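You operate a simulated robot arm through the tools that you are given. There is no shell and no other tool.

Carry out the task below with a simulated robot arm. There is one attempt and no reset: what you move stays moved.

## Task
Put things in order on the top of the grading bench. At the end: the grey rag stands where the orange drink can stood; the roll of orange mesh stands where the brown clod stood; the brown clod from the top of the grading bench is on the blue banded carton (marked "BOLTS"); the orange drink can is in the steel parts tray; whatever was shut is shut again. Leave all else as you found it, and nothing knocked over.

The check looks at the end state, three seconds after you hand in, the way a careful person would. Anything else that was tipped, shoved, dropped, spilled or broken makes it a failure.

## Robot
A 7-joint arm with a two-finger parallel gripper, fixed in place. Base frame: the origin is at the foot of the arm, x ahead of it, y to its left, z up; the work surface is at about z = 0. Units: mm, degrees, N and s.
With the tool pointing down near the work surface it reaches from about 240 to 620 mm from the base axis. Its first joint turns from -66.0 to 66.0 degrees. Payload 2.6 kg.
Tool frame: the origin (TCP) lies between the finger pads and is the grasp point; the fingertips stand 30 mm ahead of it; z points along the fingers, y is the line along which they close. Largest opening 94 mm; finger width 28, thickness 10; the body of the gripper, 50 by 96 mm, starts 55 mm behind the TCP.
Orientation is that of the tool frame in the base frame, as a unit quaternion [x, y, z, w]. With the fingers straight down and closing along the base's y, the tool's x points along the base's -x, its y along +y and its z along -z.

## Interface
- The arm moves only by the tool nudge_tool. Its argument "series" is a list of rows, each a list of 3 entries, a list of its own where there are three numbers: the shift along the tool's x, y, z in mm, then the turn, a rotation vector about the tool's x, y, z in degrees, then the opening in per cent of the stroke, from 0 (shut) to 100 (fully open). In form: [[[dx, dy, dz], [rx, ry, rz], jaw], ...]. A call has 1 to 20 rows; each row is the pose to reach, as a shift and turn from the pose commanded when the call began, along the tool's axes at that moment. A row lasts 0.2 s, in which the tool goes at most 50 mm and 8.6 degrees; a call with a longer step from one row to the next is refused whole, and so is a gripper value outside its range. Where a pose cannot be reached the arm comes as near as it can. A force on the tool above 40 N (or 10 N above the force at the start of the call, whichever is more), or a blocked arm, ends the call early, and 0.2 s more pass. Each finger travels about 72 mm/s and halts on what it meets, pressing with about 33 N; the grip force reading is that of the motor and also rises with nothing between the fingers. The clock runs only during rows and for 0.2 s after the last one: add rows that repeat a pose to give the fingers time. It gives the time, the measured TCP pose, the force on the tool (base axes), the opening and the grip force at its end, in the units of the frame above (readings bear some noise), with the torque about the TCP (base axes, N m) and any sound that the robot's microphone picked up.
- Cameras (640 x 400 px; columns grow to the right, rows downward): "scene" is fixed at [52.7, 429.8, 554]; the picture's right is [-0.78, -0.63, 0.00], its down [-0.40, 0.49, -0.78] and it looks along [0.48, -0.60, -0.63] (base axes); focal length 337 px, centre (320, 200). "wrist" rides on the gripper at [76, 14, -102] in the tool frame; the picture's right is [-0.18, 0.98, 0.00], its down [-0.75, -0.14, -0.64] and it looks along [-0.63, -0.12, 0.77] (tool axes); focal length 243 px, centre (320, 200). There is no depth. A picture from a camera that has moved, and an enlarged one, comes with that camera's place and axes in the base frame and with its lens. The place of the scene camera against the robot may be out by one fixed shift of up to 25 mm in any direction.
- snapshot(camera): a new picture of that camera. The clock stands still meanwhile.
- enlarge(camera, box): a new picture of the part [left, top, right, bottom] of that camera's present view, enlarged. The clock stands still meanwhile.
- job_done(): hands the job in; it is judged then, once.

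Places have to be worked out from the pictures, the camera data and where the tool is seen. Open the gripper and draw the arm clear of the work before you hand the job in, unless the task says otherwise.

The tools are called by a JSON object that holds its "method" and its "body". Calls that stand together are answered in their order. nudge_tool: Moves the arm, as the interface text tells. Its arguments: {"type":"object","properties":{"series":{"type":"array","items":{"type":"array"}}},"required":["series"]} The other tools are called the same way: snapshot (camera) takes a picture; enlarge (camera, box) takes an enlarged picture of a part of a camera's view; job_done () hands the job in.

At the start:

```text
time_s: 0.0
position: [422.9, -60.2, 292.3]
tool_rot: [0.0, 1.0, 0.0, -0.001]
wrist_force: [-0.3, 0.5, 0.4]
ft_torque: [-0.01, 0.04, 0.02]
finger_gap: 94.2
grasp_force: 0.0
```

scene: 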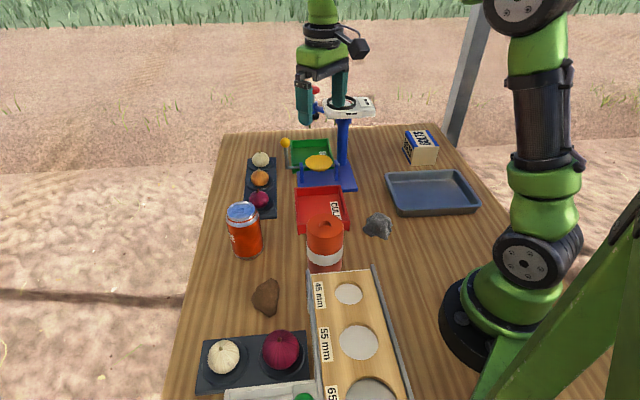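
wrist: 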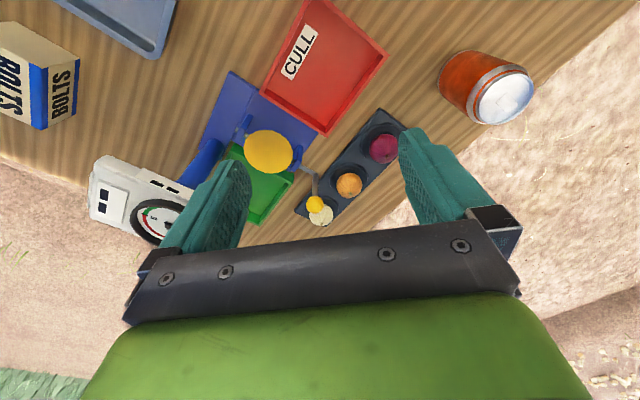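

The first pictures show the bench with a can, a roll, a clod, a rag, a carton and a tray. I'll look closer before I move anything.

{"method": "enlarge", "body": {"camera": "scene", "box": [180, 190, 420, 400]}}

{"method": "enlarge", "body": {"camera": "scene", "box": [220, 60, 500, 240]}}

{"method": "enlarge", "body": {"camera": "wrist", "box": [0, 0, 640, 250]}}

```text
1.90 times, centred on (300, 295) of scene
camera zoom: at [52.7, 429.8, 554.0], right [-0.78, -0.63, 0.0], down [-0.4, 0.49, -0.78], along [0.48, -0.6, -0.63], focal length 641 px, centre (358, 19)
```

zoom: 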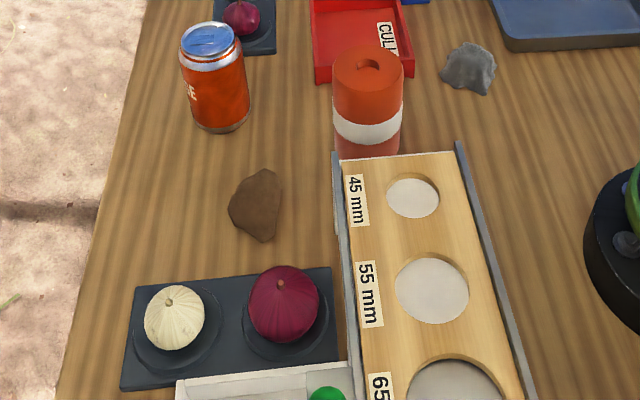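

```text
2.22 times, centred on (360, 150) of scene
camera zoom: at [52.7, 429.8, 554.0], right [-0.78, -0.63, 0.0], down [-0.4, 0.49, -0.78], along [0.48, -0.6, -0.63], focal length 748 px, centre (231, 311)
```

zoom: 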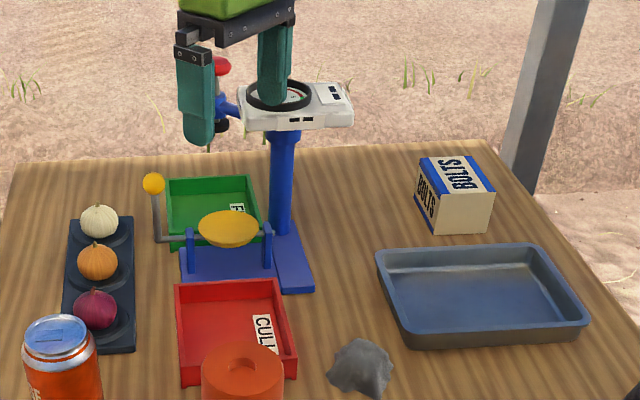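

```text
1.00 times, centred on (320, 125) of wrist (not enlarged: the box is as wide or as high as the picture)
camera zoom: at [346.0, -47.1, 396.3], right [0.18, 0.98, 0.0], down [0.75, -0.14, 0.64], along [0.63, -0.12, -0.77], focal length 243 px, centre (320, 275)
```

zoom: 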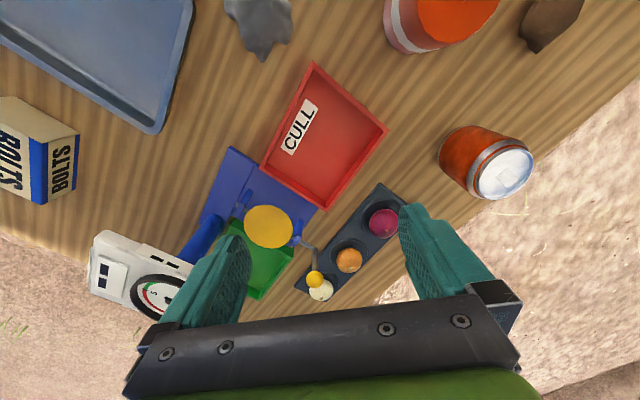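

The wrist camera and the scene camera agree to within about 10 mm. My estimates are can at (473,142), rag at (300,-98), roll near (320,60), clod near (361,204), tray near (258,-306) and carton near (370,-400). I'll move over the near left side for a better look at the clod and the roll.

{"method": "nudge_tool", "body": {"series": [[[31, 40, -10], [0, 0, 0], 100], [[62, 80, -20], [0, 0, 0], 100], [[93, 120, -30], [0, 0, 0], 100], [[93, 150, -30], [0, 0, 0], 100], [[93, 150, -30], [0, 0, 0], 100]]}}

{"method": "snapshot", "body": {"camera": "wrist"}}

{"method": "snapshot", "body": {"camera": "scene"}}

{"method": "enlarge", "body": {"camera": "wrist", "box": [0, 0, 640, 100]}}

```text
refused: row 1 steps farther than a row can; nothing moved
```

```text
taken
camera wrist: at [346.0, -47.1, 396.3], right [0.18, 0.98, 0.0], down [0.75, -0.14, 0.64], along [0.63, -0.12, -0.77], focal length 243 px, centre (320, 200)
```

wrist: 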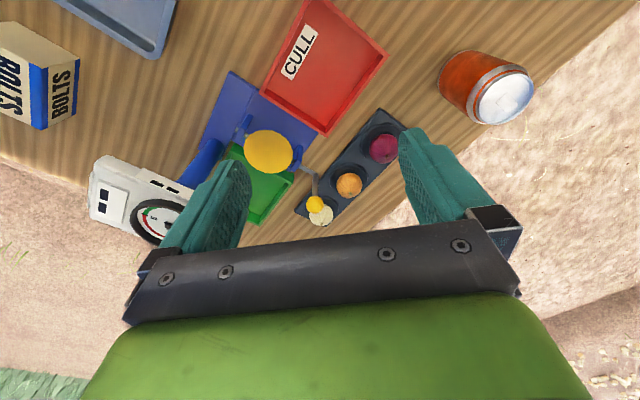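

```text
taken
```

scene: 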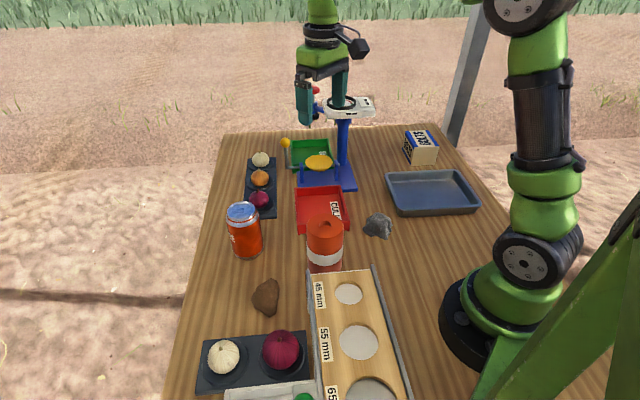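

```text
1.00 times, centred on (320, 50) of wrist (not enlarged: the box is as wide or as high as the picture)
camera zoom: at [346.0, -47.1, 396.3], right [0.18, 0.98, 0.0], down [0.75, -0.14, 0.64], along [0.63, -0.12, -0.77], focal length 243 px, centre (320, 350)
```

zoom: 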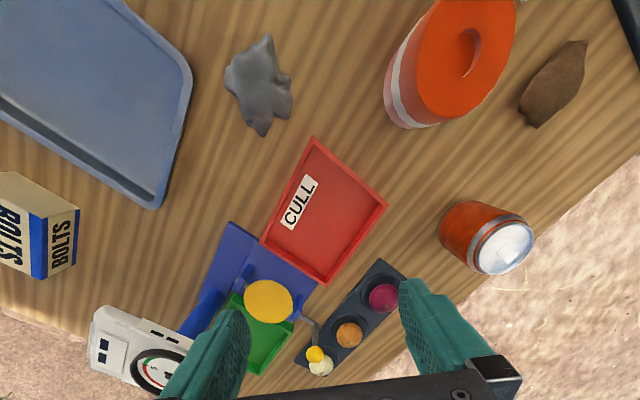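

The first move was refused because its step was just over the limit, and nothing moved. Enlarging near the top edge usefully shows more than the plain view. I'll move again with smaller steps.

{"method": "nudge_tool", "body": {"series": [[[10, 35, -10], [0, 0, 0], 100], [[20, 70, -20], [0, 0, 0], 100], [[30, 110, -35], [0, 0, 0], 100], [[35, 150, -50], [0, 0, 0], 100], [[40, 180, -60], [0, 0, 0], 100], [[40, 180, -60], [0, 0, 0], 100], [[40, 180, -60], [0, 0, 0], 100]]}}

{"method": "enlarge", "body": {"camera": "wrist", "box": [0, 0, 640, 60]}}

{"method": "snapshot", "body": {"camera": "scene"}}

```text
time_s: 1.6
position: [383.8, 118.2, 354.2]
tool_rot: [0.0, 1.0, 0.0, 0.001]
wrist_force: [0.2, 0.6, -0.2]
ft_torque: [-0.02, -0.02, -0.05]
finger_gap: 93.8
grasp_force: 0.0
```

```text
1.00 times, centred on (320, 30) of wrist (not enlarged: the box is as wide or as high as the picture)
camera zoom: at [307.4, 131.7, 457.6], right [0.18, 0.98, 0.0], down [0.75, -0.14, 0.64], along [0.63, -0.12, -0.77], focal length 243 px, centre (320, 370)
```

zoom: 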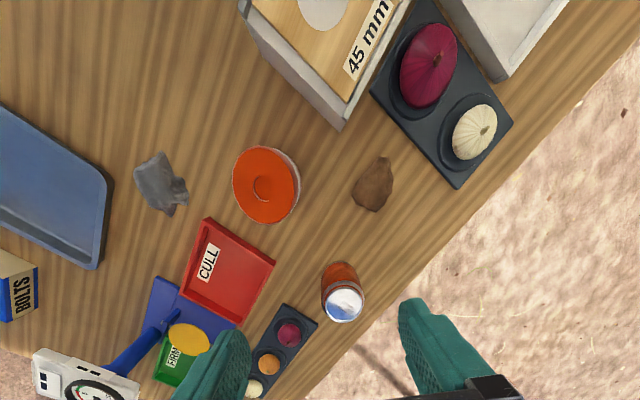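

```text
taken
```

scene: 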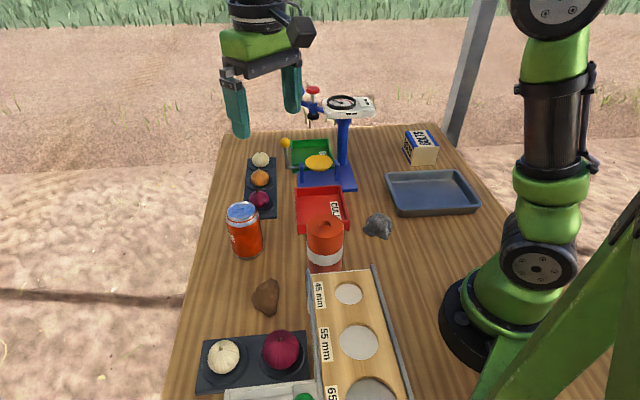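

From two wrist views, the can top is at (466,139,121), the roll top at (314,69,124), the clod near (339,204) and the rag near (285,-97). Before I grasp anything I'll move high over the right side to measure the tray and carton.

{"method": "nudge_tool", "body": {"series": [[[5, -40, 0], [0, 0, 0], 100], [[10, -80, 0], [0, 0, 0], 100], [[15, -120, 0], [0, 0, 0], 100], [[20, -160, 0], [0, 0, 0], 100], [[25, -200, 0], [0, 0, 0], 100], [[30, -240, 0], [0, 0, 0], 100], [[35, -280, 0], [0, 0, 0], 100], [[40, -320, 0], [0, 0, 0], 100], [[45, -350, 0], [0, 0, 0], 100], [[45, -350, 0], [0, 0, 0], 100], [[45, -350, 0], [0, 0, 0], 100]]}}

{"method": "enlarge", "body": {"camera": "wrist", "box": [0, 0, 640, 60]}}

{"method": "snapshot", "body": {"camera": "scene"}}

```text
time_s: 4.0
position: [336.2, -230.6, 354.1]
tool_rot: [-0.001, 1.0, 0.0, 0.0]
wrist_force: [1.0, 0.2, -0.3]
ft_torque: [-0.02, 0.0, -0.04]
finger_gap: 94.1
grasp_force: 0.0
```

```text
1.00 times, centred on (320, 30) of wrist (not enlarged: the box is as wide or as high as the picture)
camera zoom: at [260.5, -216.0, 457.7], right [0.18, 0.98, 0.0], down [0.75, -0.14, 0.64], along [0.63, -0.12, -0.77], focal length 243 px, centre (320, 370)
```

zoom: 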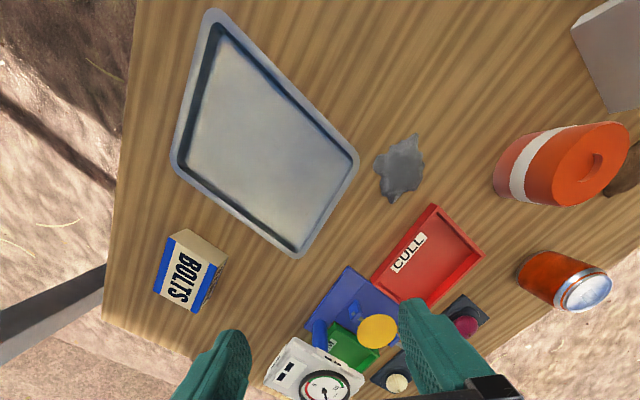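

```text
taken
```

scene: 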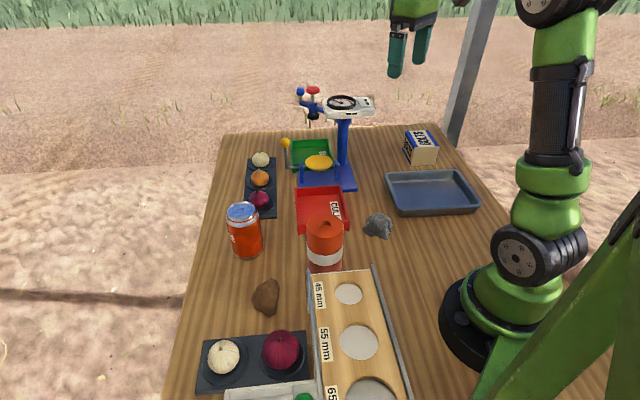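

The tray is turned about 45°, with its centre near (240,-287) and an inner size of about 180x130. I'll zoom in on the carton and tray.

{"method": "enlarge", "body": {"camera": "wrist", "box": [130, 0, 290, 100]}}

{"method": "enlarge", "body": {"camera": "scene", "box": [380, 110, 500, 220]}}

{"method": "snapshot", "body": {"camera": "wrist"}}

```text
4.00 times, centred on (210, 50) of wrist
camera zoom: at [260.5, -216.0, 457.7], right [0.18, 0.98, 0.0], down [0.75, -0.14, 0.64], along [0.63, -0.12, -0.77], focal length 970 px, centre (760, 800)
```

zoom: 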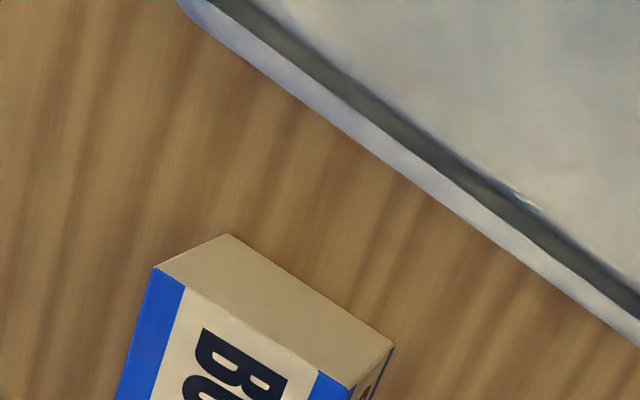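

```text
3.64 times, centred on (440, 165) of scene
camera zoom: at [52.7, 429.8, 554.0], right [-0.78, -0.63, 0.0], down [-0.4, 0.49, -0.78], along [0.48, -0.6, -0.63], focal length 1224 px, centre (-116, 327)
```

zoom: 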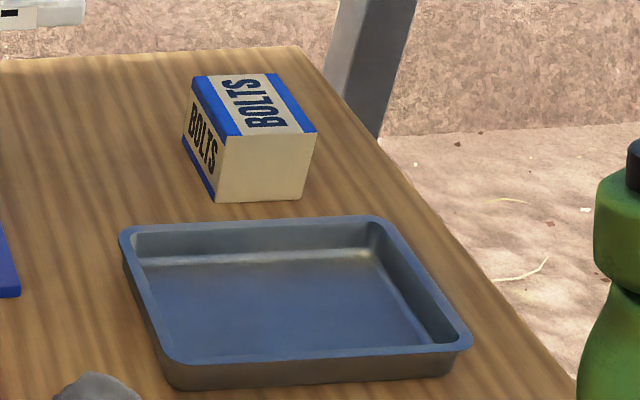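

```text
taken
camera wrist: at [260.5, -216.0, 457.7], right [0.18, 0.98, 0.0], down [0.75, -0.14, 0.64], along [0.63, -0.12, -0.77], focal length 243 px, centre (320, 200)
```

wrist: 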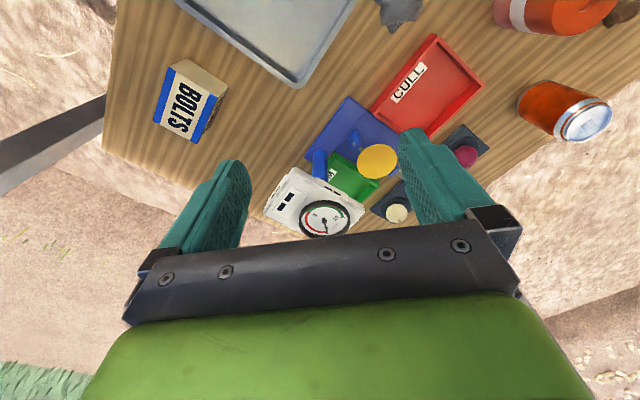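

The carton top is 72x100 at z≈64, with its centre near (357,-457). Next I go to the can at (466,139), keeping above the dial stand.

{"method": "nudge_tool", "body": {"series": [[[-14, 41, 0], [0, 0, 0], 100], [[-28, 82, 0], [0, 0, 0], 100], [[-42, 123, 0], [0, 0, 0], 100], [[-56, 164, 0], [0, 0, 0], 100], [[-70, 205, 0], [0, 0, 0], 100], [[-84, 246, 10], [0, 0, 0], 100], [[-98, 287, 20], [0, 0, 0], 100], [[-112, 328, 35], [0, 0, 0], 100], [[-128, 369, 52], [0, 0, 0], 100], [[-128, 369, 92], [0, 0, 0], 100], [[-128, 369, 132], [0, 0, 0], 100], [[-128, 369, 132], [0, 0, 0], 100], [[-128, 369, 132], [0, 0, 0], 100]]}}

{"method": "snapshot", "body": {"camera": "wrist"}}

{"method": "snapshot", "body": {"camera": "scene"}}

```text
time_s: 6.8
position: [463.5, 140.7, 222.2]
tool_rot: [0.0, 1.0, 0.0, 0.001]
wrist_force: [-0.3, -0.4, 0.5]
ft_torque: [-0.02, 0.02, 0.04]
finger_gap: 94.2
grasp_force: 0.0
```

```text
taken
camera wrist: at [386.8, 153.3, 325.8], right [0.18, 0.98, 0.0], down [0.75, -0.14, 0.64], along [0.63, -0.12, -0.77], focal length 243 px, centre (320, 200)
```

wrist: 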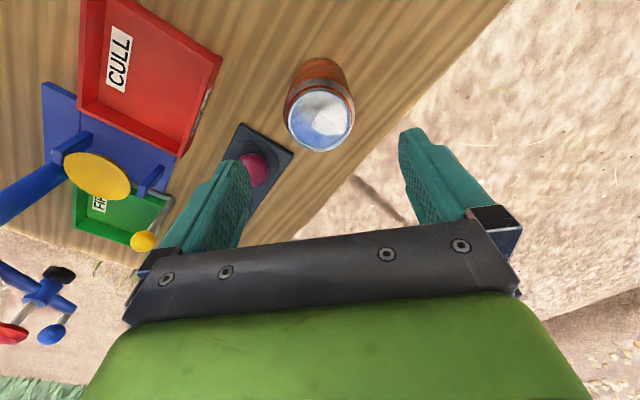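

```text
taken
```

scene: 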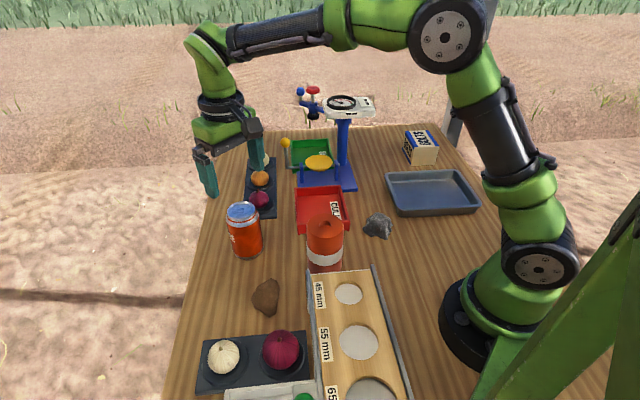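

The can top reads (467,139), right under the tool, and the fingers have about 14 mm clearance on each side. I descend to z≈80, close on it, then check the grip.

{"method": "nudge_tool", "body": {"series": [[[-1, 0, 35], [0, 0, 0], 100], [[-1, 0, 70], [0, 0, 0], 100], [[-1, 0, 105], [0, 0, 0], 100], [[-1, 0, 125], [0, 0, 0], 100], [[-1, 0, 140], [0, 0, 0], 100], [[-1, 0, 140], [0, 0, 0], 100], [[-1, 0, 140], [0, 0, 0], 80], [[-1, 0, 140], [0, 0, 0], 60], [[-1, 0, 140], [0, 0, 0], 50], [[-1, 0, 140], [0, 0, 0], 50]]}}

{"method": "snapshot", "body": {"camera": "scene"}}

```text
time_s: 9.0
position: [465.5, 137.9, 81.5]
tool_rot: [0.0, 1.0, 0.0, 0.0]
wrist_force: [-0.1, 1.9, -0.2]
ft_torque: [-0.01, -0.01, 0.01]
finger_gap: 68.7
grasp_force: 33.6
```

```text
taken
```

scene: 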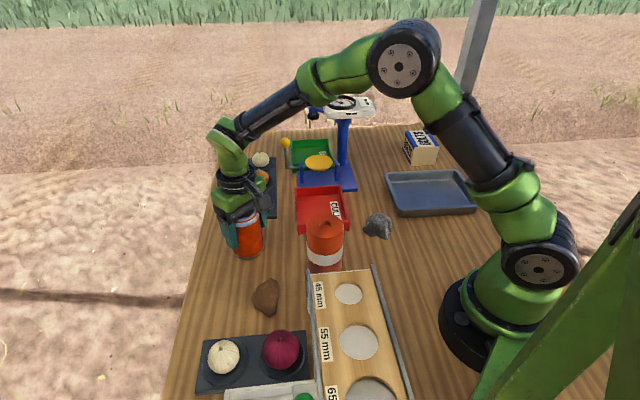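

The can is held with a gap of 68.7 mm and a grip of about 34 N, so its spot is (467,139). I lift it 170 mm and carry it over the tray.

{"method": "nudge_tool", "body": {"series": [[[0, 0, -15], [0, 0, 0], 50], [[0, 0, -45], [0, 0, 0], 50], [[0, 0, -85], [0, 0, 0], 50], [[0, 0, -125], [0, 0, 0], 50], [[0, 0, -160], [0, 0, 0], 50], [[10, -19, -170], [0, 0, 0], 50], [[28, -54, -170], [0, 0, 0], 50], [[47, -90, -170], [0, 0, 0], 50], [[66, -126, -170], [0, 0, 0], 50], [[85, -163, -170], [0, 0, 0], 50], [[105, -200, -170], [0, 0, 0], 50], [[125, -239, -170], [0, 0, 0], 50], [[145, -277, -170], [0, 0, 0], 50], [[165, -315, -170], [0, 0, 0], 50], [[185, -353, -170], [0, 0, 0], 50], [[205, -391, -170], [0, 0, 0], 50], [[217, -415, -170], [0, 0, 0], 50], [[222, -424, -170], [0, 0, 0], 50], [[222, -424, -170], [0, 0, 0], 50]]}}

{"method": "snapshot", "body": {"camera": "scene"}}

{"method": "enlarge", "body": {"camera": "wrist", "box": [0, 0, 640, 60]}}

```text
time_s: 13.0
position: [241.9, -287.0, 252.5]
tool_rot: [0.0, 1.0, 0.0, -0.001]
wrist_force: [-0.7, -0.4, -4.4]
ft_torque: [-0.01, 0.02, 0.02]
finger_gap: 69.1
grasp_force: 32.8
```

```text
taken
```

scene: 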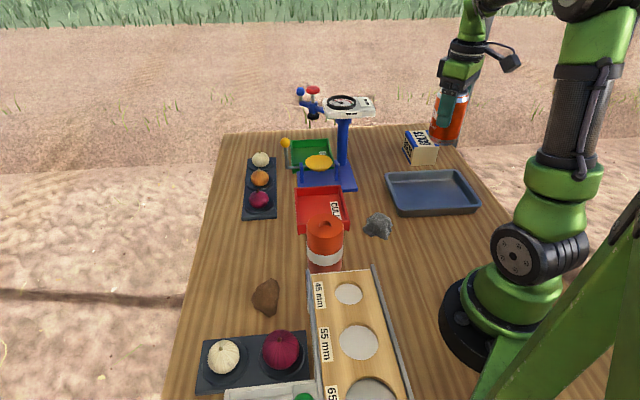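

```text
1.00 times, centred on (320, 30) of wrist (not enlarged: the box is as wide or as high as the picture)
camera zoom: at [165.1, -271.7, 354.9], right [0.18, 0.98, 0.0], down [0.75, -0.14, 0.64], along [0.63, -0.12, -0.77], focal length 243 px, centre (320, 370)
```

zoom: 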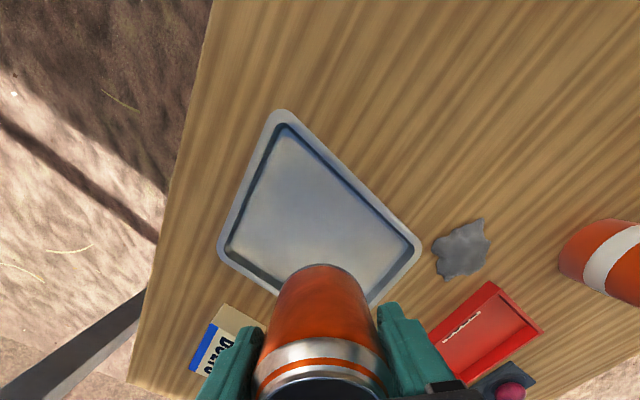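

The tray's centre reads (238,-285), so the can at about (244,-286) is over the middle of it. I lower it to just above the tray floor and read the force.

{"method": "nudge_tool", "body": {"series": [[[0, 0, 20], [0, 0, 0], 50], [[0, 0, 55], [0, 0, 0], 50], [[0, 0, 90], [0, 0, 0], 50], [[0, 0, 120], [0, 0, 0], 50], [[0, 0, 140], [0, 0, 0], 50], [[0, 0, 152], [0, 0, 0], 50], [[0, 0, 158], [0, 0, 0], 50], [[0, 0, 158], [0, 0, 0], 50], [[0, 0, 158], [0, 0, 0], 50]]}}

{"method": "enlarge", "body": {"camera": "scene", "box": [380, 100, 500, 220]}}

```text
time_s: 15.0
position: [244.4, -283.2, 92.1]
tool_rot: [0.0, 1.0, 0.0, 0.0]
wrist_force: [0.4, 0.3, -3.7]
ft_torque: [0.03, 0.03, -0.01]
finger_gap: 68.7
grasp_force: 32.6
```

```text
3.33 times, centred on (440, 160) of scene
camera zoom: at [52.7, 429.8, 554.0], right [-0.78, -0.63, 0.0], down [-0.4, 0.49, -0.78], along [0.48, -0.6, -0.63], focal length 1122 px, centre (-80, 333)
```

zoom: 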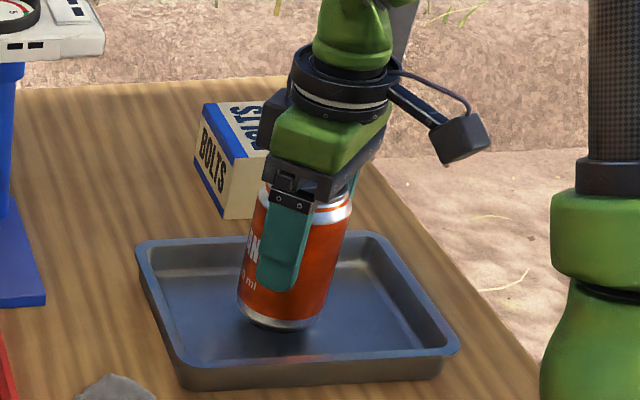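

The force reads -3.7 N, so the can's weight still hangs on the gripper, about 10 mm above the bench level. I lower it in small steps to feel for the floor.

{"method": "nudge_tool", "body": {"series": [[[0, 0, 2], [0, 0, 0], 50], [[0, 0, 4], [0, 0, 0], 50], [[0, 0, 5], [0, 0, 0], 50], [[0, 0, 5], [0, 0, 0], 50]]}}

```text
time_s: 16.0
position: [245.0, -284.4, 88.1]
tool_rot: [0.001, 1.0, 0.0, 0.0]
wrist_force: [0.1, -0.4, -4.6]
ft_torque: [-0.03, 0.03, 0.01]
finger_gap: 68.8
grasp_force: 33.3
```

No contact yet, so I go down 2 mm more.

{"method": "nudge_tool", "body": {"series": [[[0, 0, 1], [0, 0, 0], 50], [[0, 0, 2], [0, 0, 0], 50], [[0, 0, 2], [0, 0, 0], 50]]}}

```text
time_s: 16.8
position: [246.2, -285.6, 86.7]
tool_rot: [0.0, 1.0, 0.0, 0.0]
wrist_force: [0.2, 0.9, -3.4]
ft_torque: [0.01, 0.01, 0.01]
finger_gap: 68.8
grasp_force: 33.0
```

{"method": "nudge_tool", "body": {"series": [[[0, 0, 1], [0, 0, 0], 50], [[0, 0, 2], [0, 0, 0], 50], [[0, 0, 2], [0, 0, 0], 50]]}}

```text
time_s: 17.6
position: [245.8, -285.3, 85.4]
tool_rot: [-0.001, 1.0, -0.001, 0.001]
wrist_force: [1.1, 2.4, 23.5]
ft_torque: [0.17, 0.03, -0.11]
finger_gap: 69.0
grasp_force: 32.8
```

The upward force jumped to 23 N, so the can is on the tray floor. I ease off slightly, open, and rise straight up.

{"method": "nudge_tool", "body": {"series": [[[0, 0, -0.6], [0, 0, 0], 50], [[0, 0, -0.6], [0, 0, 0], 65], [[0, 0, -0.6], [0, 0, 0], 85], [[0, 0, -0.6], [0, 0, 0], 100], [[0, 0, -0.6], [0, 0, 0], 100], [[0, 0, -20], [0, 0, 0], 100], [[0, 0, -60], [0, 0, 0], 100], [[0, 0, -100], [0, 0, 0], 100], [[0, 0, -140], [0, 0, 0], 100], [[0, 0, -170], [0, 0, 0], 100], [[0, 0, -170], [0, 0, 0], 100]]}}

{"method": "snapshot", "body": {"camera": "scene"}}

{"method": "enlarge", "body": {"camera": "wrist", "box": [0, 0, 640, 60]}}

```text
time_s: 20.0
position: [244.8, -285.4, 254.6]
tool_rot: [0.0, 1.0, 0.0, 0.001]
wrist_force: [0.5, 0.6, 0.4]
ft_torque: [-0.03, 0.01, 0.02]
finger_gap: 93.9
grasp_force: 0.0
```

```text
taken
```

scene: 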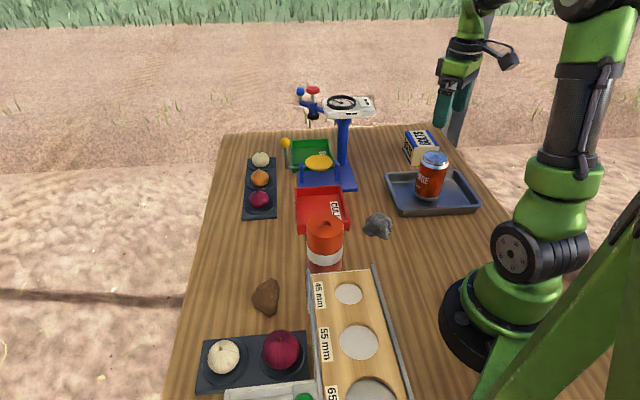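

```text
1.00 times, centred on (320, 30) of wrist (not enlarged: the box is as wide or as high as the picture)
camera zoom: at [169.2, -273.3, 357.0], right [0.18, 0.98, 0.0], down [0.75, -0.14, 0.64], along [0.63, -0.12, -0.77], focal length 243 px, centre (320, 370)
```

zoom: 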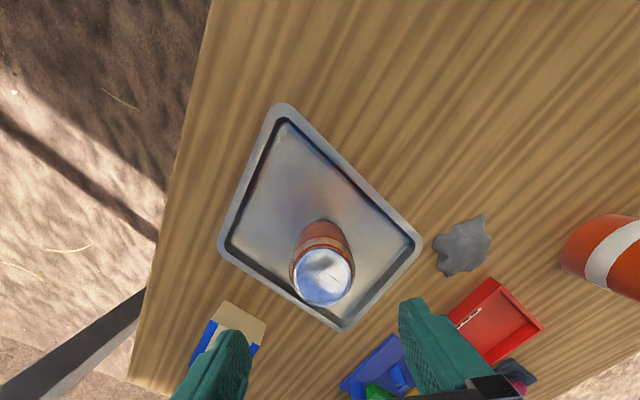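

The can stands upright in the tray. Next I hover so that the wrist camera looks straight down on the rag.

{"method": "nudge_tool", "body": {"series": [[[-20, 35, 0], [0, 0, 0], 100], [[-40, 70, 0], [0, 0, 0], 100], [[-60, 105, 0], [0, 0, 0], 100], [[-80, 140, 0], [0, 0, 0], 100], [[-100, 175, 0], [0, 0, 0], 100], [[-100, 175, 0], [0, 0, 0], 100], [[-100, 175, 0], [0, 0, 0], 100]]}}

{"method": "enlarge", "body": {"camera": "wrist", "box": [0, 0, 640, 60]}}

{"method": "enlarge", "body": {"camera": "wrist", "box": [220, 0, 380, 100]}}

{"method": "enlarge", "body": {"camera": "scene", "box": [340, 190, 420, 250]}}

```text
time_s: 21.6
position: [343.7, -109.1, 251.6]
tool_rot: [0.0, 1.0, 0.0, 0.0]
wrist_force: [-0.6, -0.4, 0.2]
ft_torque: [0.01, 0.01, -0.01]
finger_gap: 94.3
grasp_force: 0.1
```

```text
1.00 times, centred on (320, 30) of wrist (not enlarged: the box is as wide or as high as the picture)
camera zoom: at [266.3, -95.6, 354.4], right [0.18, 0.98, 0.0], down [0.75, -0.14, 0.64], along [0.63, -0.12, -0.77], focal length 243 px, centre (320, 370)
```

zoom: 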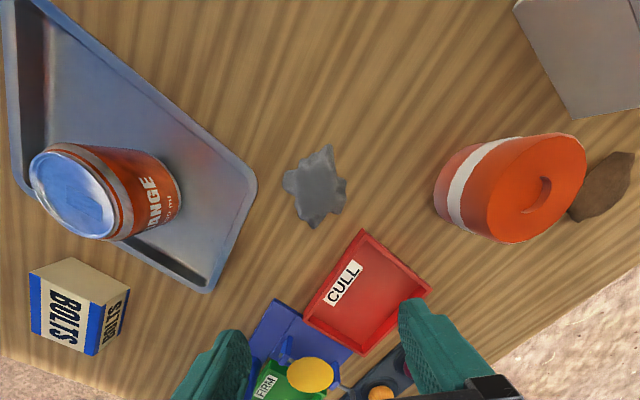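

```text
4.00 times, centred on (300, 50) of wrist
camera zoom: at [266.3, -95.6, 354.4], right [0.18, 0.98, 0.0], down [0.75, -0.14, 0.64], along [0.63, -0.12, -0.77], focal length 970 px, centre (400, 800)
```

zoom: 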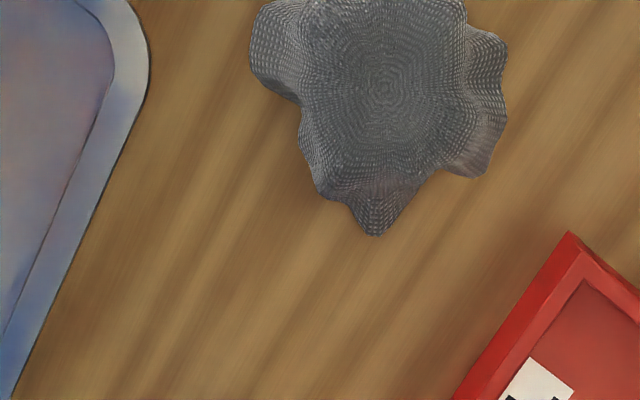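

```text
6.67 times, centred on (380, 220) of scene
camera zoom: at [52.7, 429.9, 554.0], right [-0.78, -0.63, 0.0], down [-0.4, 0.49, -0.78], along [0.48, -0.6, -0.63], focal length 2245 px, centre (-80, 67)
```

zoom: 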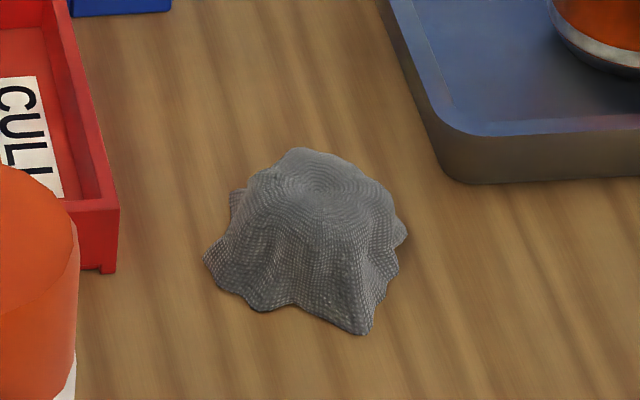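

The rag is a crumpled dome about 75 mm across and about 38 mm high, centred at (285,-104). A y-aligned grip would come close to the tray corner, so I yaw 45° so that the fingers close across its narrow diagonal. I'll hover first and check.

{"method": "nudge_tool", "body": {"series": [[[10, 1, 20], [0, 0, -7.5], 100], [[20, 2, 40], [0, 0, -15], 100], [[30, 3, 60], [0, 0, -22.5], 100], [[40, 4, 80], [0, 0, -30], 100], [[50, 5, 105], [0, 0, -37.5], 100], [[60, 6, 130], [0, 0, -45], 100], [[60, 6, 130], [0, 0, -45], 100], [[60, 6, 130], [0, 0, -45], 100]]}}

{"method": "snapshot", "body": {"camera": "wrist"}}

{"method": "enlarge", "body": {"camera": "scene", "box": [320, 130, 440, 250]}}

```text
time_s: 23.4
position: [284.6, -105.1, 124.3]
tool_rot: [-0.383, 0.924, 0.0, 0.0]
wrist_force: [0.7, -0.3, -0.3]
ft_torque: [-0.04, -0.04, 0.06]
finger_gap: 93.9
grasp_force: 0.0
```

```text
taken
camera wrist: at [220.6, -149.8, 226.6], right [-0.57, 0.82, 0.0], down [0.63, 0.43, 0.64], along [0.53, 0.36, -0.77], focal length 243 px, centre (320, 200)
```

wrist: 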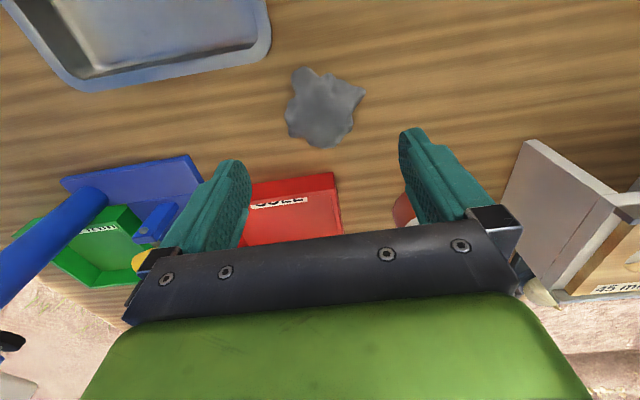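

```text
3.33 times, centred on (380, 190) of scene
camera zoom: at [52.7, 429.8, 554.0], right [-0.78, -0.63, 0.0], down [-0.4, 0.49, -0.78], along [0.48, -0.6, -0.63], focal length 1122 px, centre (120, 233)
```

zoom: 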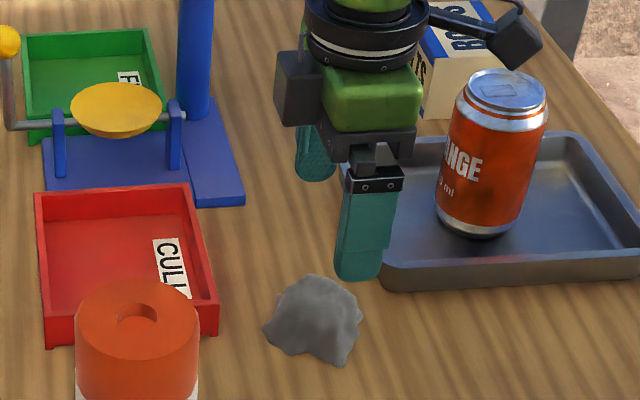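

The rag lies between the open fingers, slightly towards tool +y. I shift 2 mm, descend to z≈37, and close gradually.

{"method": "nudge_tool", "body": {"series": [[[0, 1, 25], [0, 0, 0], 100], [[0, 2, 50], [0, 0, 0], 100], [[0, 2, 70], [0, 0, 0], 100], [[0, 2, 82], [0, 0, 0], 100], [[0, 2, 86], [0, 0, 0], 100], [[0, 2, 86], [0, 0, 0], 90], [[0, 2, 86], [0, 0, 0], 80], [[0, 2, 86], [0, 0, 0], 70], [[0, 2, 86], [0, 0, 0], 60], [[0, 2, 86], [0, 0, 0], 60]]}}

{"method": "enlarge", "body": {"camera": "scene", "box": [320, 150, 420, 250]}}

{"method": "snapshot", "body": {"camera": "wrist"}}

```text
time_s: 25.6
position: [284.3, -102.6, 37.8]
tool_rot: [-0.383, 0.924, 0.0, 0.0]
wrist_force: [0.6, 0.2, 0.8]
ft_torque: [0.0, -0.01, 0.04]
finger_gap: 56.6
grasp_force: 0.1
```

```text
4.00 times, centred on (370, 200) of scene
camera zoom: at [52.7, 429.8, 554.0], right [-0.78, -0.63, 0.0], down [-0.4, 0.49, -0.78], along [0.48, -0.6, -0.63], focal length 1347 px, centre (120, 200)
```

zoom: 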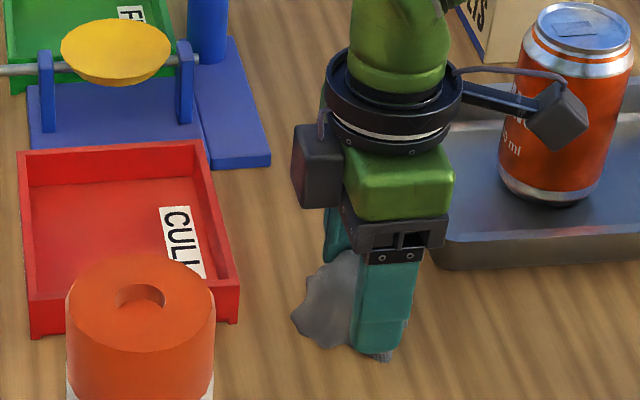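

```text
taken
camera wrist: at [219.0, -147.5, 140.6], right [-0.56, 0.83, 0.0], down [0.63, 0.43, 0.64], along [0.53, 0.36, -0.77], focal length 243 px, centre (320, 200)
```

wrist: 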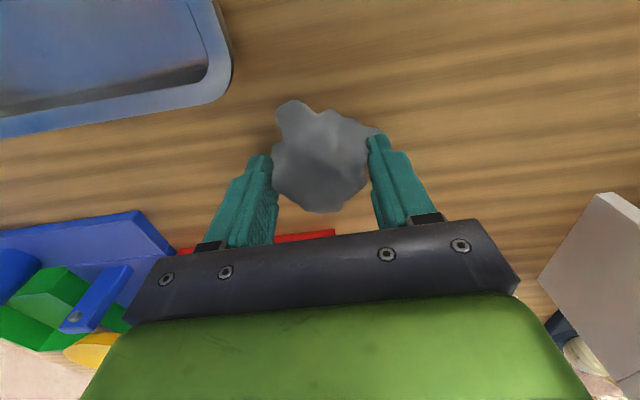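

There is no contact at 57 mm and the rag is still between the pads, so I keep closing gently.

{"method": "nudge_tool", "body": {"series": [[[0, 0, 0], [0, 0, 0], 52], [[0, 0, 0], [0, 0, 0], 45], [[0, 0, 0], [0, 0, 0], 38], [[0, 0, 0], [0, 0, 0], 38]]}}

{"method": "snapshot", "body": {"camera": "wrist"}}

```text
time_s: 26.6
position: [283.6, -103.3, 37.5]
tool_rot: [-0.382, 0.924, 0.0, 0.001]
wrist_force: [-2.2, 2.5, 20.0]
ft_torque: [0.12, 0.08, 0.15]
finger_gap: 51.1
grasp_force: 33.0
```

```text
taken
camera wrist: at [219.3, -147.5, 140.9], right [-0.56, 0.83, 0.0], down [0.63, 0.43, 0.64], along [0.53, 0.36, -0.77], focal length 243 px, centre (320, 200)
```

wrist: 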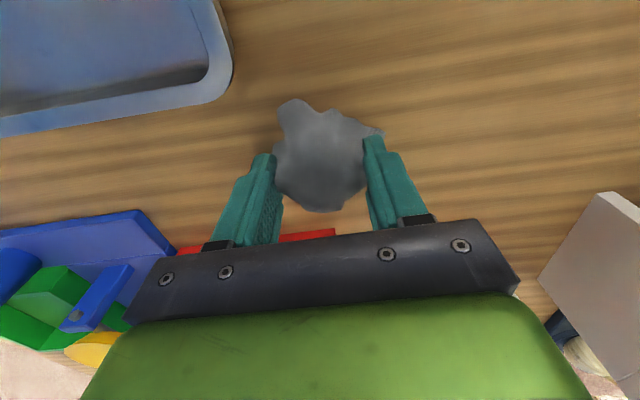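

The fingers stopped at 51 mm with 33 N, so the rag is gripped. I lift slowly and check that it comes along.

{"method": "nudge_tool", "body": {"series": [[[0, 0, -4], [0, 0, 0], 38], [[0, 0, -10], [0, 0, 0], 38], [[0, 0, -20], [0, 0, 0], 38], [[0, 0, -30], [0, 0, 0], 38], [[0, 0, -30], [0, 0, 0], 38]]}}

{"method": "snapshot", "body": {"camera": "wrist"}}

{"method": "enlarge", "body": {"camera": "scene", "box": [320, 150, 420, 250]}}

```text
time_s: 27.8
position: [284.0, -102.7, 68.3]
tool_rot: [-0.382, 0.924, 0.0, 0.0]
wrist_force: [0.3, 0.0, -0.7]
ft_torque: [-0.02, 0.0, 0.02]
finger_gap: 48.9
grasp_force: 32.8
```

```text
taken
camera wrist: at [219.4, -147.9, 170.8], right [-0.56, 0.83, 0.0], down [0.63, 0.43, 0.64], along [0.53, 0.36, -0.77], focal length 243 px, centre (320, 200)
```

wrist: 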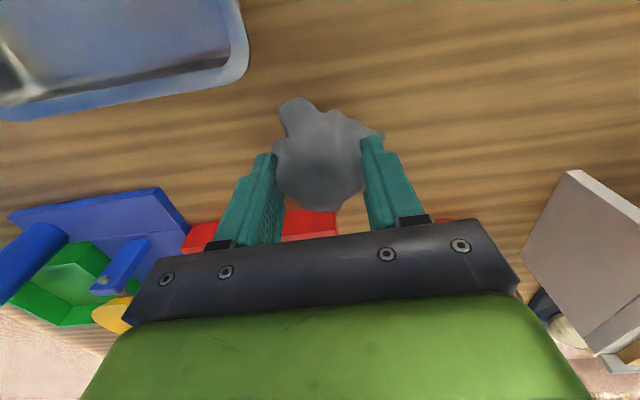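

```text
4.00 times, centred on (370, 200) of scene
camera zoom: at [52.7, 429.8, 554.0], right [-0.78, -0.63, 0.0], down [-0.4, 0.49, -0.78], along [0.48, -0.6, -0.63], focal length 1347 px, centre (120, 200)
```

zoom: 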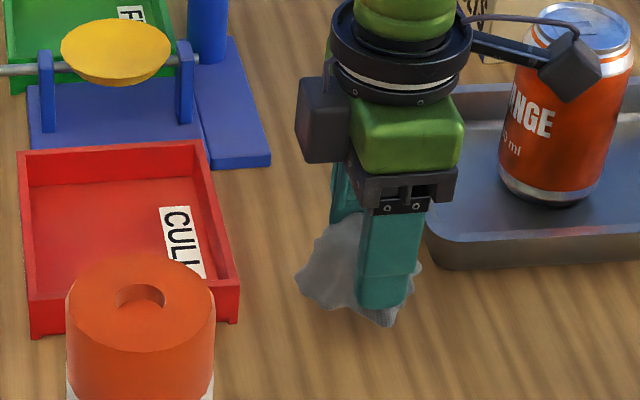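

The rag came up cleanly and is still between the pads. I raise it further, carry it to the can's old spot at (467,139), and turn back to yaw 0 on the way.

{"method": "nudge_tool", "body": {"series": [[[0, 0, -30], [0, 0, 0], 38], [[0, 0, -70], [0, 0, 0], 38], [[0, 0, -105], [0, 0, 0], 38], [[-20, 3, -110], [0, 0, 5], 38], [[-56, 8, -110], [0, 0, 12], 38], [[-95, 13, -110], [0, 0, 19], 38], [[-134, 18.5, -110], [0, 0, 26], 38], [[-173, 24, -110], [0, 0, 33], 38], [[-212, 29.5, -110], [0, 0, 40], 38], [[-250, 35, -110], [0, 0, 45], 38], [[-285, 39.5, -110], [0, 0, 45], 38], [[-300.5, 41.7, -110], [0, 0, 45], 38], [[-300.5, 41.7, -110], [0, 0, 45], 38], [[-300.5, 41.7, -110], [0, 0, 45], 38]]}}

{"method": "snapshot", "body": {"camera": "wrist"}}

{"method": "snapshot", "body": {"camera": "scene"}}

```text
time_s: 30.8
position: [468.5, 138.0, 178.2]
tool_rot: [0.001, 1.0, 0.0, 0.001]
wrist_force: [0.0, 0.1, -0.1]
ft_torque: [0.0, -0.03, -0.01]
finger_gap: 47.7
grasp_force: 32.2
```

```text
taken
camera wrist: at [391.4, 150.3, 280.7], right [0.18, 0.98, 0.0], down [0.75, -0.14, 0.64], along [0.63, -0.12, -0.77], focal length 243 px, centre (320, 200)
```

wrist: 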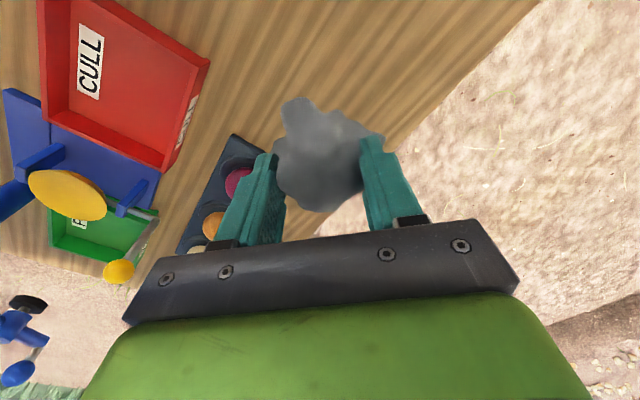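

```text
taken
```

scene: 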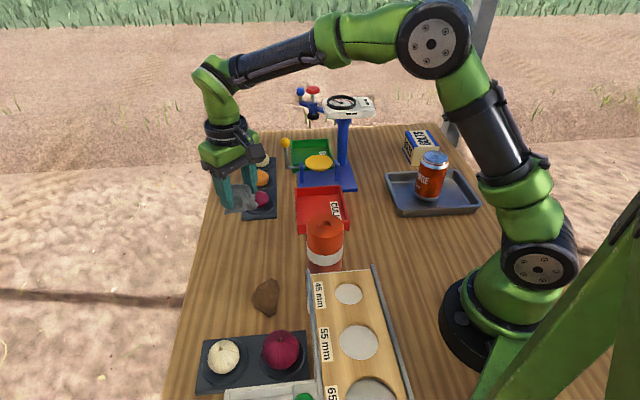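

The rag is over the can's old spot, but the gap has crept to 47.7 mm, so it may be slipping slightly. I lower it now.

{"method": "nudge_tool", "body": {"series": [[[0, 0, 30], [0, 0, 0], 38], [[0, 0, 70], [0, 0, 0], 38], [[0, 0, 105], [0, 0, 0], 38], [[0, 0, 125], [0, 0, 0], 38], [[0, 0, 131], [0, 0, 0], 38], [[0, 0, 133], [0, 0, 0], 38]]}}

{"method": "enlarge", "body": {"camera": "scene", "box": [190, 170, 310, 270]}}

```text
time_s: 32.2
position: [466.0, 139.1, 45.8]
tool_rot: [0.0, 1.0, 0.0, 0.0]
wrist_force: [-0.1, -0.5, -0.4]
ft_torque: [0.01, 0.01, 0.0]
finger_gap: 47.0
grasp_force: 33.4
```

```text
4.00 times, centred on (250, 220) of scene
camera zoom: at [52.7, 429.8, 554.0], right [-0.78, -0.63, 0.0], down [-0.4, 0.49, -0.78], along [0.48, -0.6, -0.63], focal length 1347 px, centre (600, 120)
```

zoom: 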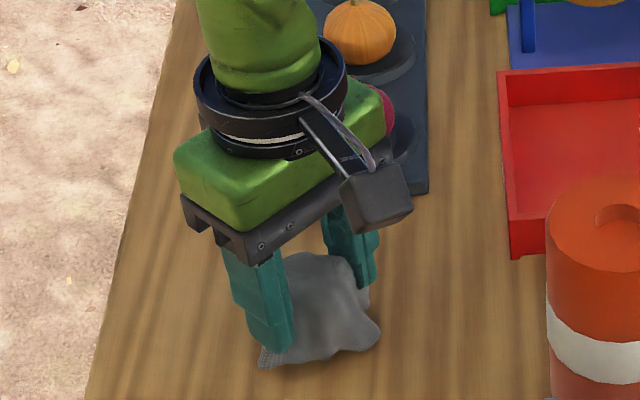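

It hangs just above the bench with no contact yet. I go down a few millimetres more.

{"method": "nudge_tool", "body": {"series": [[[0, 0, 2], [0, 0, 0], 38], [[0, 0, 4], [0, 0, 0], 38], [[0, 0, 4], [0, 0, 0], 38]]}}

```text
time_s: 33.0
position: [467.0, 138.7, 42.3]
tool_rot: [0.001, 1.0, 0.0, 0.0]
wrist_force: [-0.6, 0.1, 0.4]
ft_torque: [-0.04, -0.03, -0.03]
finger_gap: 47.2
grasp_force: 33.5
```

{"method": "nudge_tool", "body": {"series": [[[0, 0, 1], [0, 0, 0], 38], [[0, 0, 2], [0, 0, 0], 38], [[0, 0, 2], [0, 0, 0], 38]]}}

```text
time_s: 33.8
position: [466.4, 139.2, 39.0]
tool_rot: [0.0, 1.0, -0.001, 0.0]
wrist_force: [-0.5, -0.4, -0.4]
ft_torque: [0.02, 0.0, -0.02]
finger_gap: 46.9
grasp_force: 33.3
```

{"method": "nudge_tool", "body": {"series": [[[0, 0, 1], [0, 0, 0], 38], [[0, 0, 2], [0, 0, 0], 38], [[0, 0, 2], [0, 0, 0], 38]]}}

```text
time_s: 34.6
position: [468.0, 137.9, 38.7]
tool_rot: [0.002, 1.0, 0.002, 0.001]
wrist_force: [-14.7, -2.7, 31.5]
ft_torque: [-0.27, 0.5, -0.03]
finger_gap: 47.1
grasp_force: 32.9
```

It is in contact with the bench now. I ease off a little, open slowly, and rise straight up.

{"method": "nudge_tool", "body": {"series": [[[0, 0, -1], [0, 0, 0], 38], [[0, 0, -1], [0, 0, 0], 52], [[0, 0, -1], [0, 0, 0], 62], [[0, 0, -1], [0, 0, 0], 75], [[0, 0, -1], [0, 0, 0], 88], [[0, 0, -1], [0, 0, 0], 100], [[0, 0, -1], [0, 0, 0], 100], [[0, 0, -15], [0, 0, 0], 100], [[0, 0, -45], [0, 0, 0], 100], [[0, 0, -85], [0, 0, 0], 100], [[0, 0, -130], [0, 0, 0], 100], [[0, 0, -170], [0, 0, 0], 100], [[0, 0, -170], [0, 0, 0], 100]]}}

{"method": "snapshot", "body": {"camera": "wrist"}}

{"method": "snapshot", "body": {"camera": "scene"}}

```text
time_s: 37.4
position: [468.1, 138.4, 208.6]
tool_rot: [0.0, 1.0, 0.0, -0.001]
wrist_force: [-0.3, 0.3, 0.2]
ft_torque: [-0.01, -0.03, 0.01]
finger_gap: 94.2
grasp_force: 0.1
```

```text
taken
camera wrist: at [391.2, 152.1, 312.1], right [0.18, 0.98, 0.0], down [0.75, -0.14, 0.64], along [0.63, -0.12, -0.77], focal length 243 px, centre (320, 200)
```

wrist: 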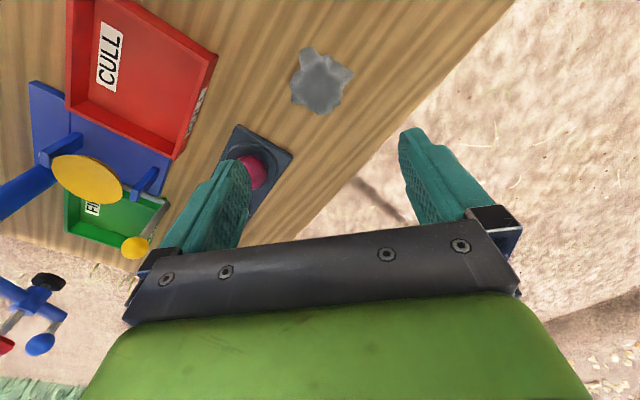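

```text
taken
```

scene: 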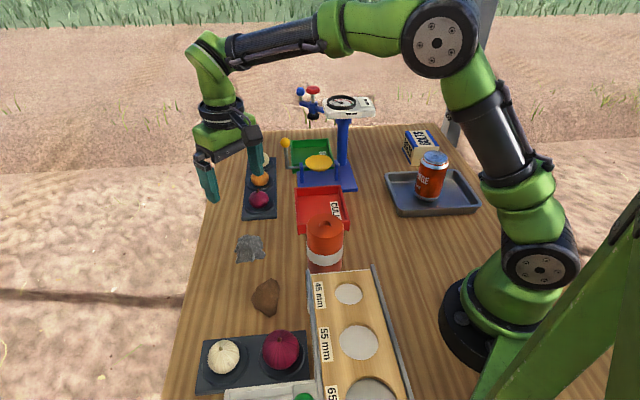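

The rag rests at about (464,139), within a few millimetres of the can's spot. Next I hover to view the clod from above.

{"method": "nudge_tool", "body": {"series": [[[17, 14, -10], [0, 0, 0], 100], [[34, 28, -20], [0, 0, 0], 100], [[51, 42, -30], [0, 0, 0], 100], [[67, 55, -40], [0, 0, 0], 100], [[67, 55, -40], [0, 0, 0], 100], [[67, 55, -40], [0, 0, 0], 100]]}}

{"method": "enlarge", "body": {"camera": "wrist", "box": [0, 0, 640, 60]}}

{"method": "enlarge", "body": {"camera": "wrist", "box": [280, 0, 440, 80]}}

{"method": "enlarge", "body": {"camera": "scene", "box": [220, 260, 320, 330]}}

```text
time_s: 38.8
position: [398.2, 195.3, 248.2]
tool_rot: [-0.001, 1.0, 0.0, 0.0]
wrist_force: [-0.1, -0.6, 0.1]
ft_torque: [-0.02, 0.0, 0.01]
finger_gap: 94.0
grasp_force: 0.1
```

```text
1.00 times, centred on (320, 30) of wrist (not enlarged: the box is as wide or as high as the picture)
camera zoom: at [321.2, 208.3, 351.0], right [0.18, 0.98, 0.0], down [0.75, -0.14, 0.64], along [0.63, -0.12, -0.77], focal length 243 px, centre (320, 370)
```

zoom: 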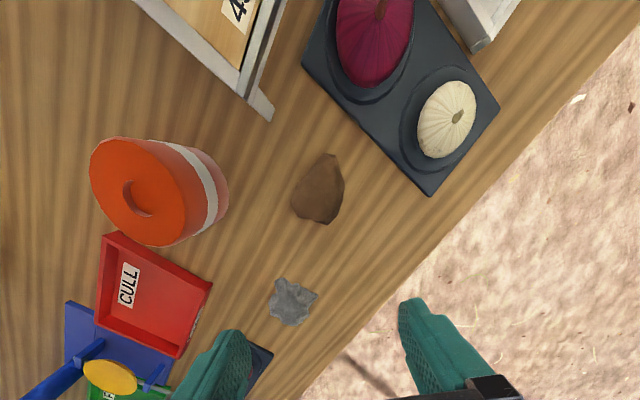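

```text
4.00 times, centred on (360, 40) of wrist
camera zoom: at [321.2, 208.3, 351.0], right [0.18, 0.98, 0.0], down [0.75, -0.14, 0.64], along [0.63, -0.12, -0.77], focal length 970 px, centre (160, 840)
```

zoom: 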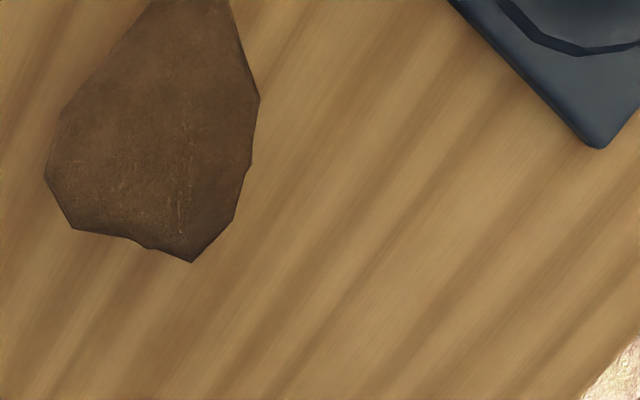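

```text
5.71 times, centred on (270, 295) of scene
camera zoom: at [52.7, 429.8, 554.0], right [-0.78, -0.63, 0.0], down [-0.4, 0.49, -0.78], along [0.48, -0.6, -0.63], focal length 1924 px, centre (606, -343)
```

zoom: 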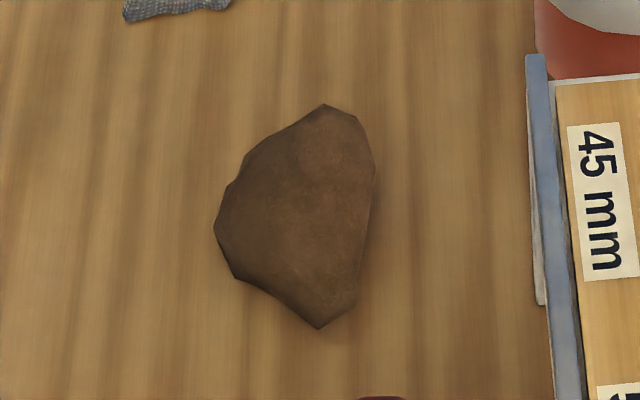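

The clod spans x 313–376 and y 170–232, so its centre is about (345,202). Its two nearly parallel faces lie across the azimuth-33° direction. I yaw 57° with the jaw at 80 % and hover for a check.

{"method": "nudge_tool", "body": {"series": [[[7.6, 1.3, 17], [0, 0, 8.1], 100], [[15, 2.6, 34], [0, 0, 16.2], 95], [[23, 4, 51], [0, 0, 24.4], 90], [[30, 5.2, 68], [0, 0, 32.5], 85], [[38, 6.5, 85], [0, 0, 40.7], 80], [[45, 7.8, 102], [0, 0, 48.8], 80], [[53, 9, 118], [0, 0, 57], 80], [[53, 9, 118], [0, 0, 57], 80], [[53, 9, 118], [0, 0, 57], 80]]}}

{"method": "snapshot", "body": {"camera": "wrist"}}

{"method": "snapshot", "body": {"camera": "scene"}}

```text
time_s: 40.8
position: [345.7, 199.0, 128.1]
tool_rot: [0.478, 0.878, 0.0, 0.0]
wrist_force: [0.1, 0.0, -0.2]
ft_torque: [0.01, -0.01, -0.02]
finger_gap: 75.3
grasp_force: 0.1
```

```text
taken
camera wrist: at [315.9, 270.4, 232.0], right [0.92, 0.38, 0.0], down [0.29, -0.71, 0.64], along [0.24, -0.59, -0.77], focal length 243 px, centre (320, 200)
```

wrist: 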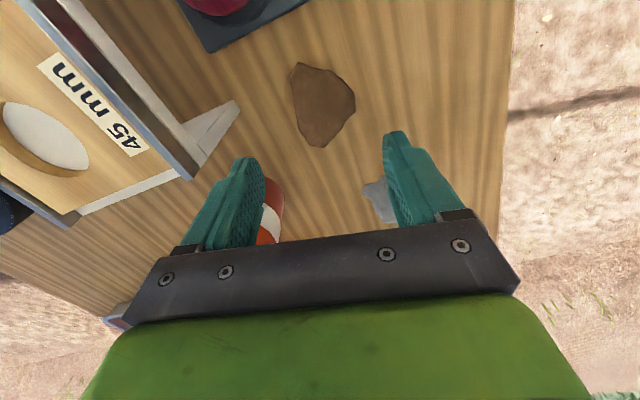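

```text
taken
```

scene: 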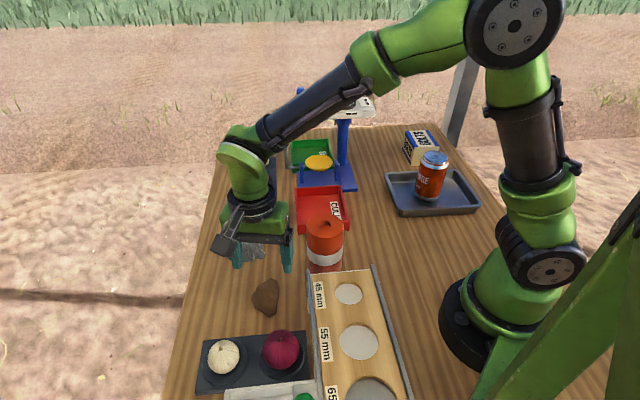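

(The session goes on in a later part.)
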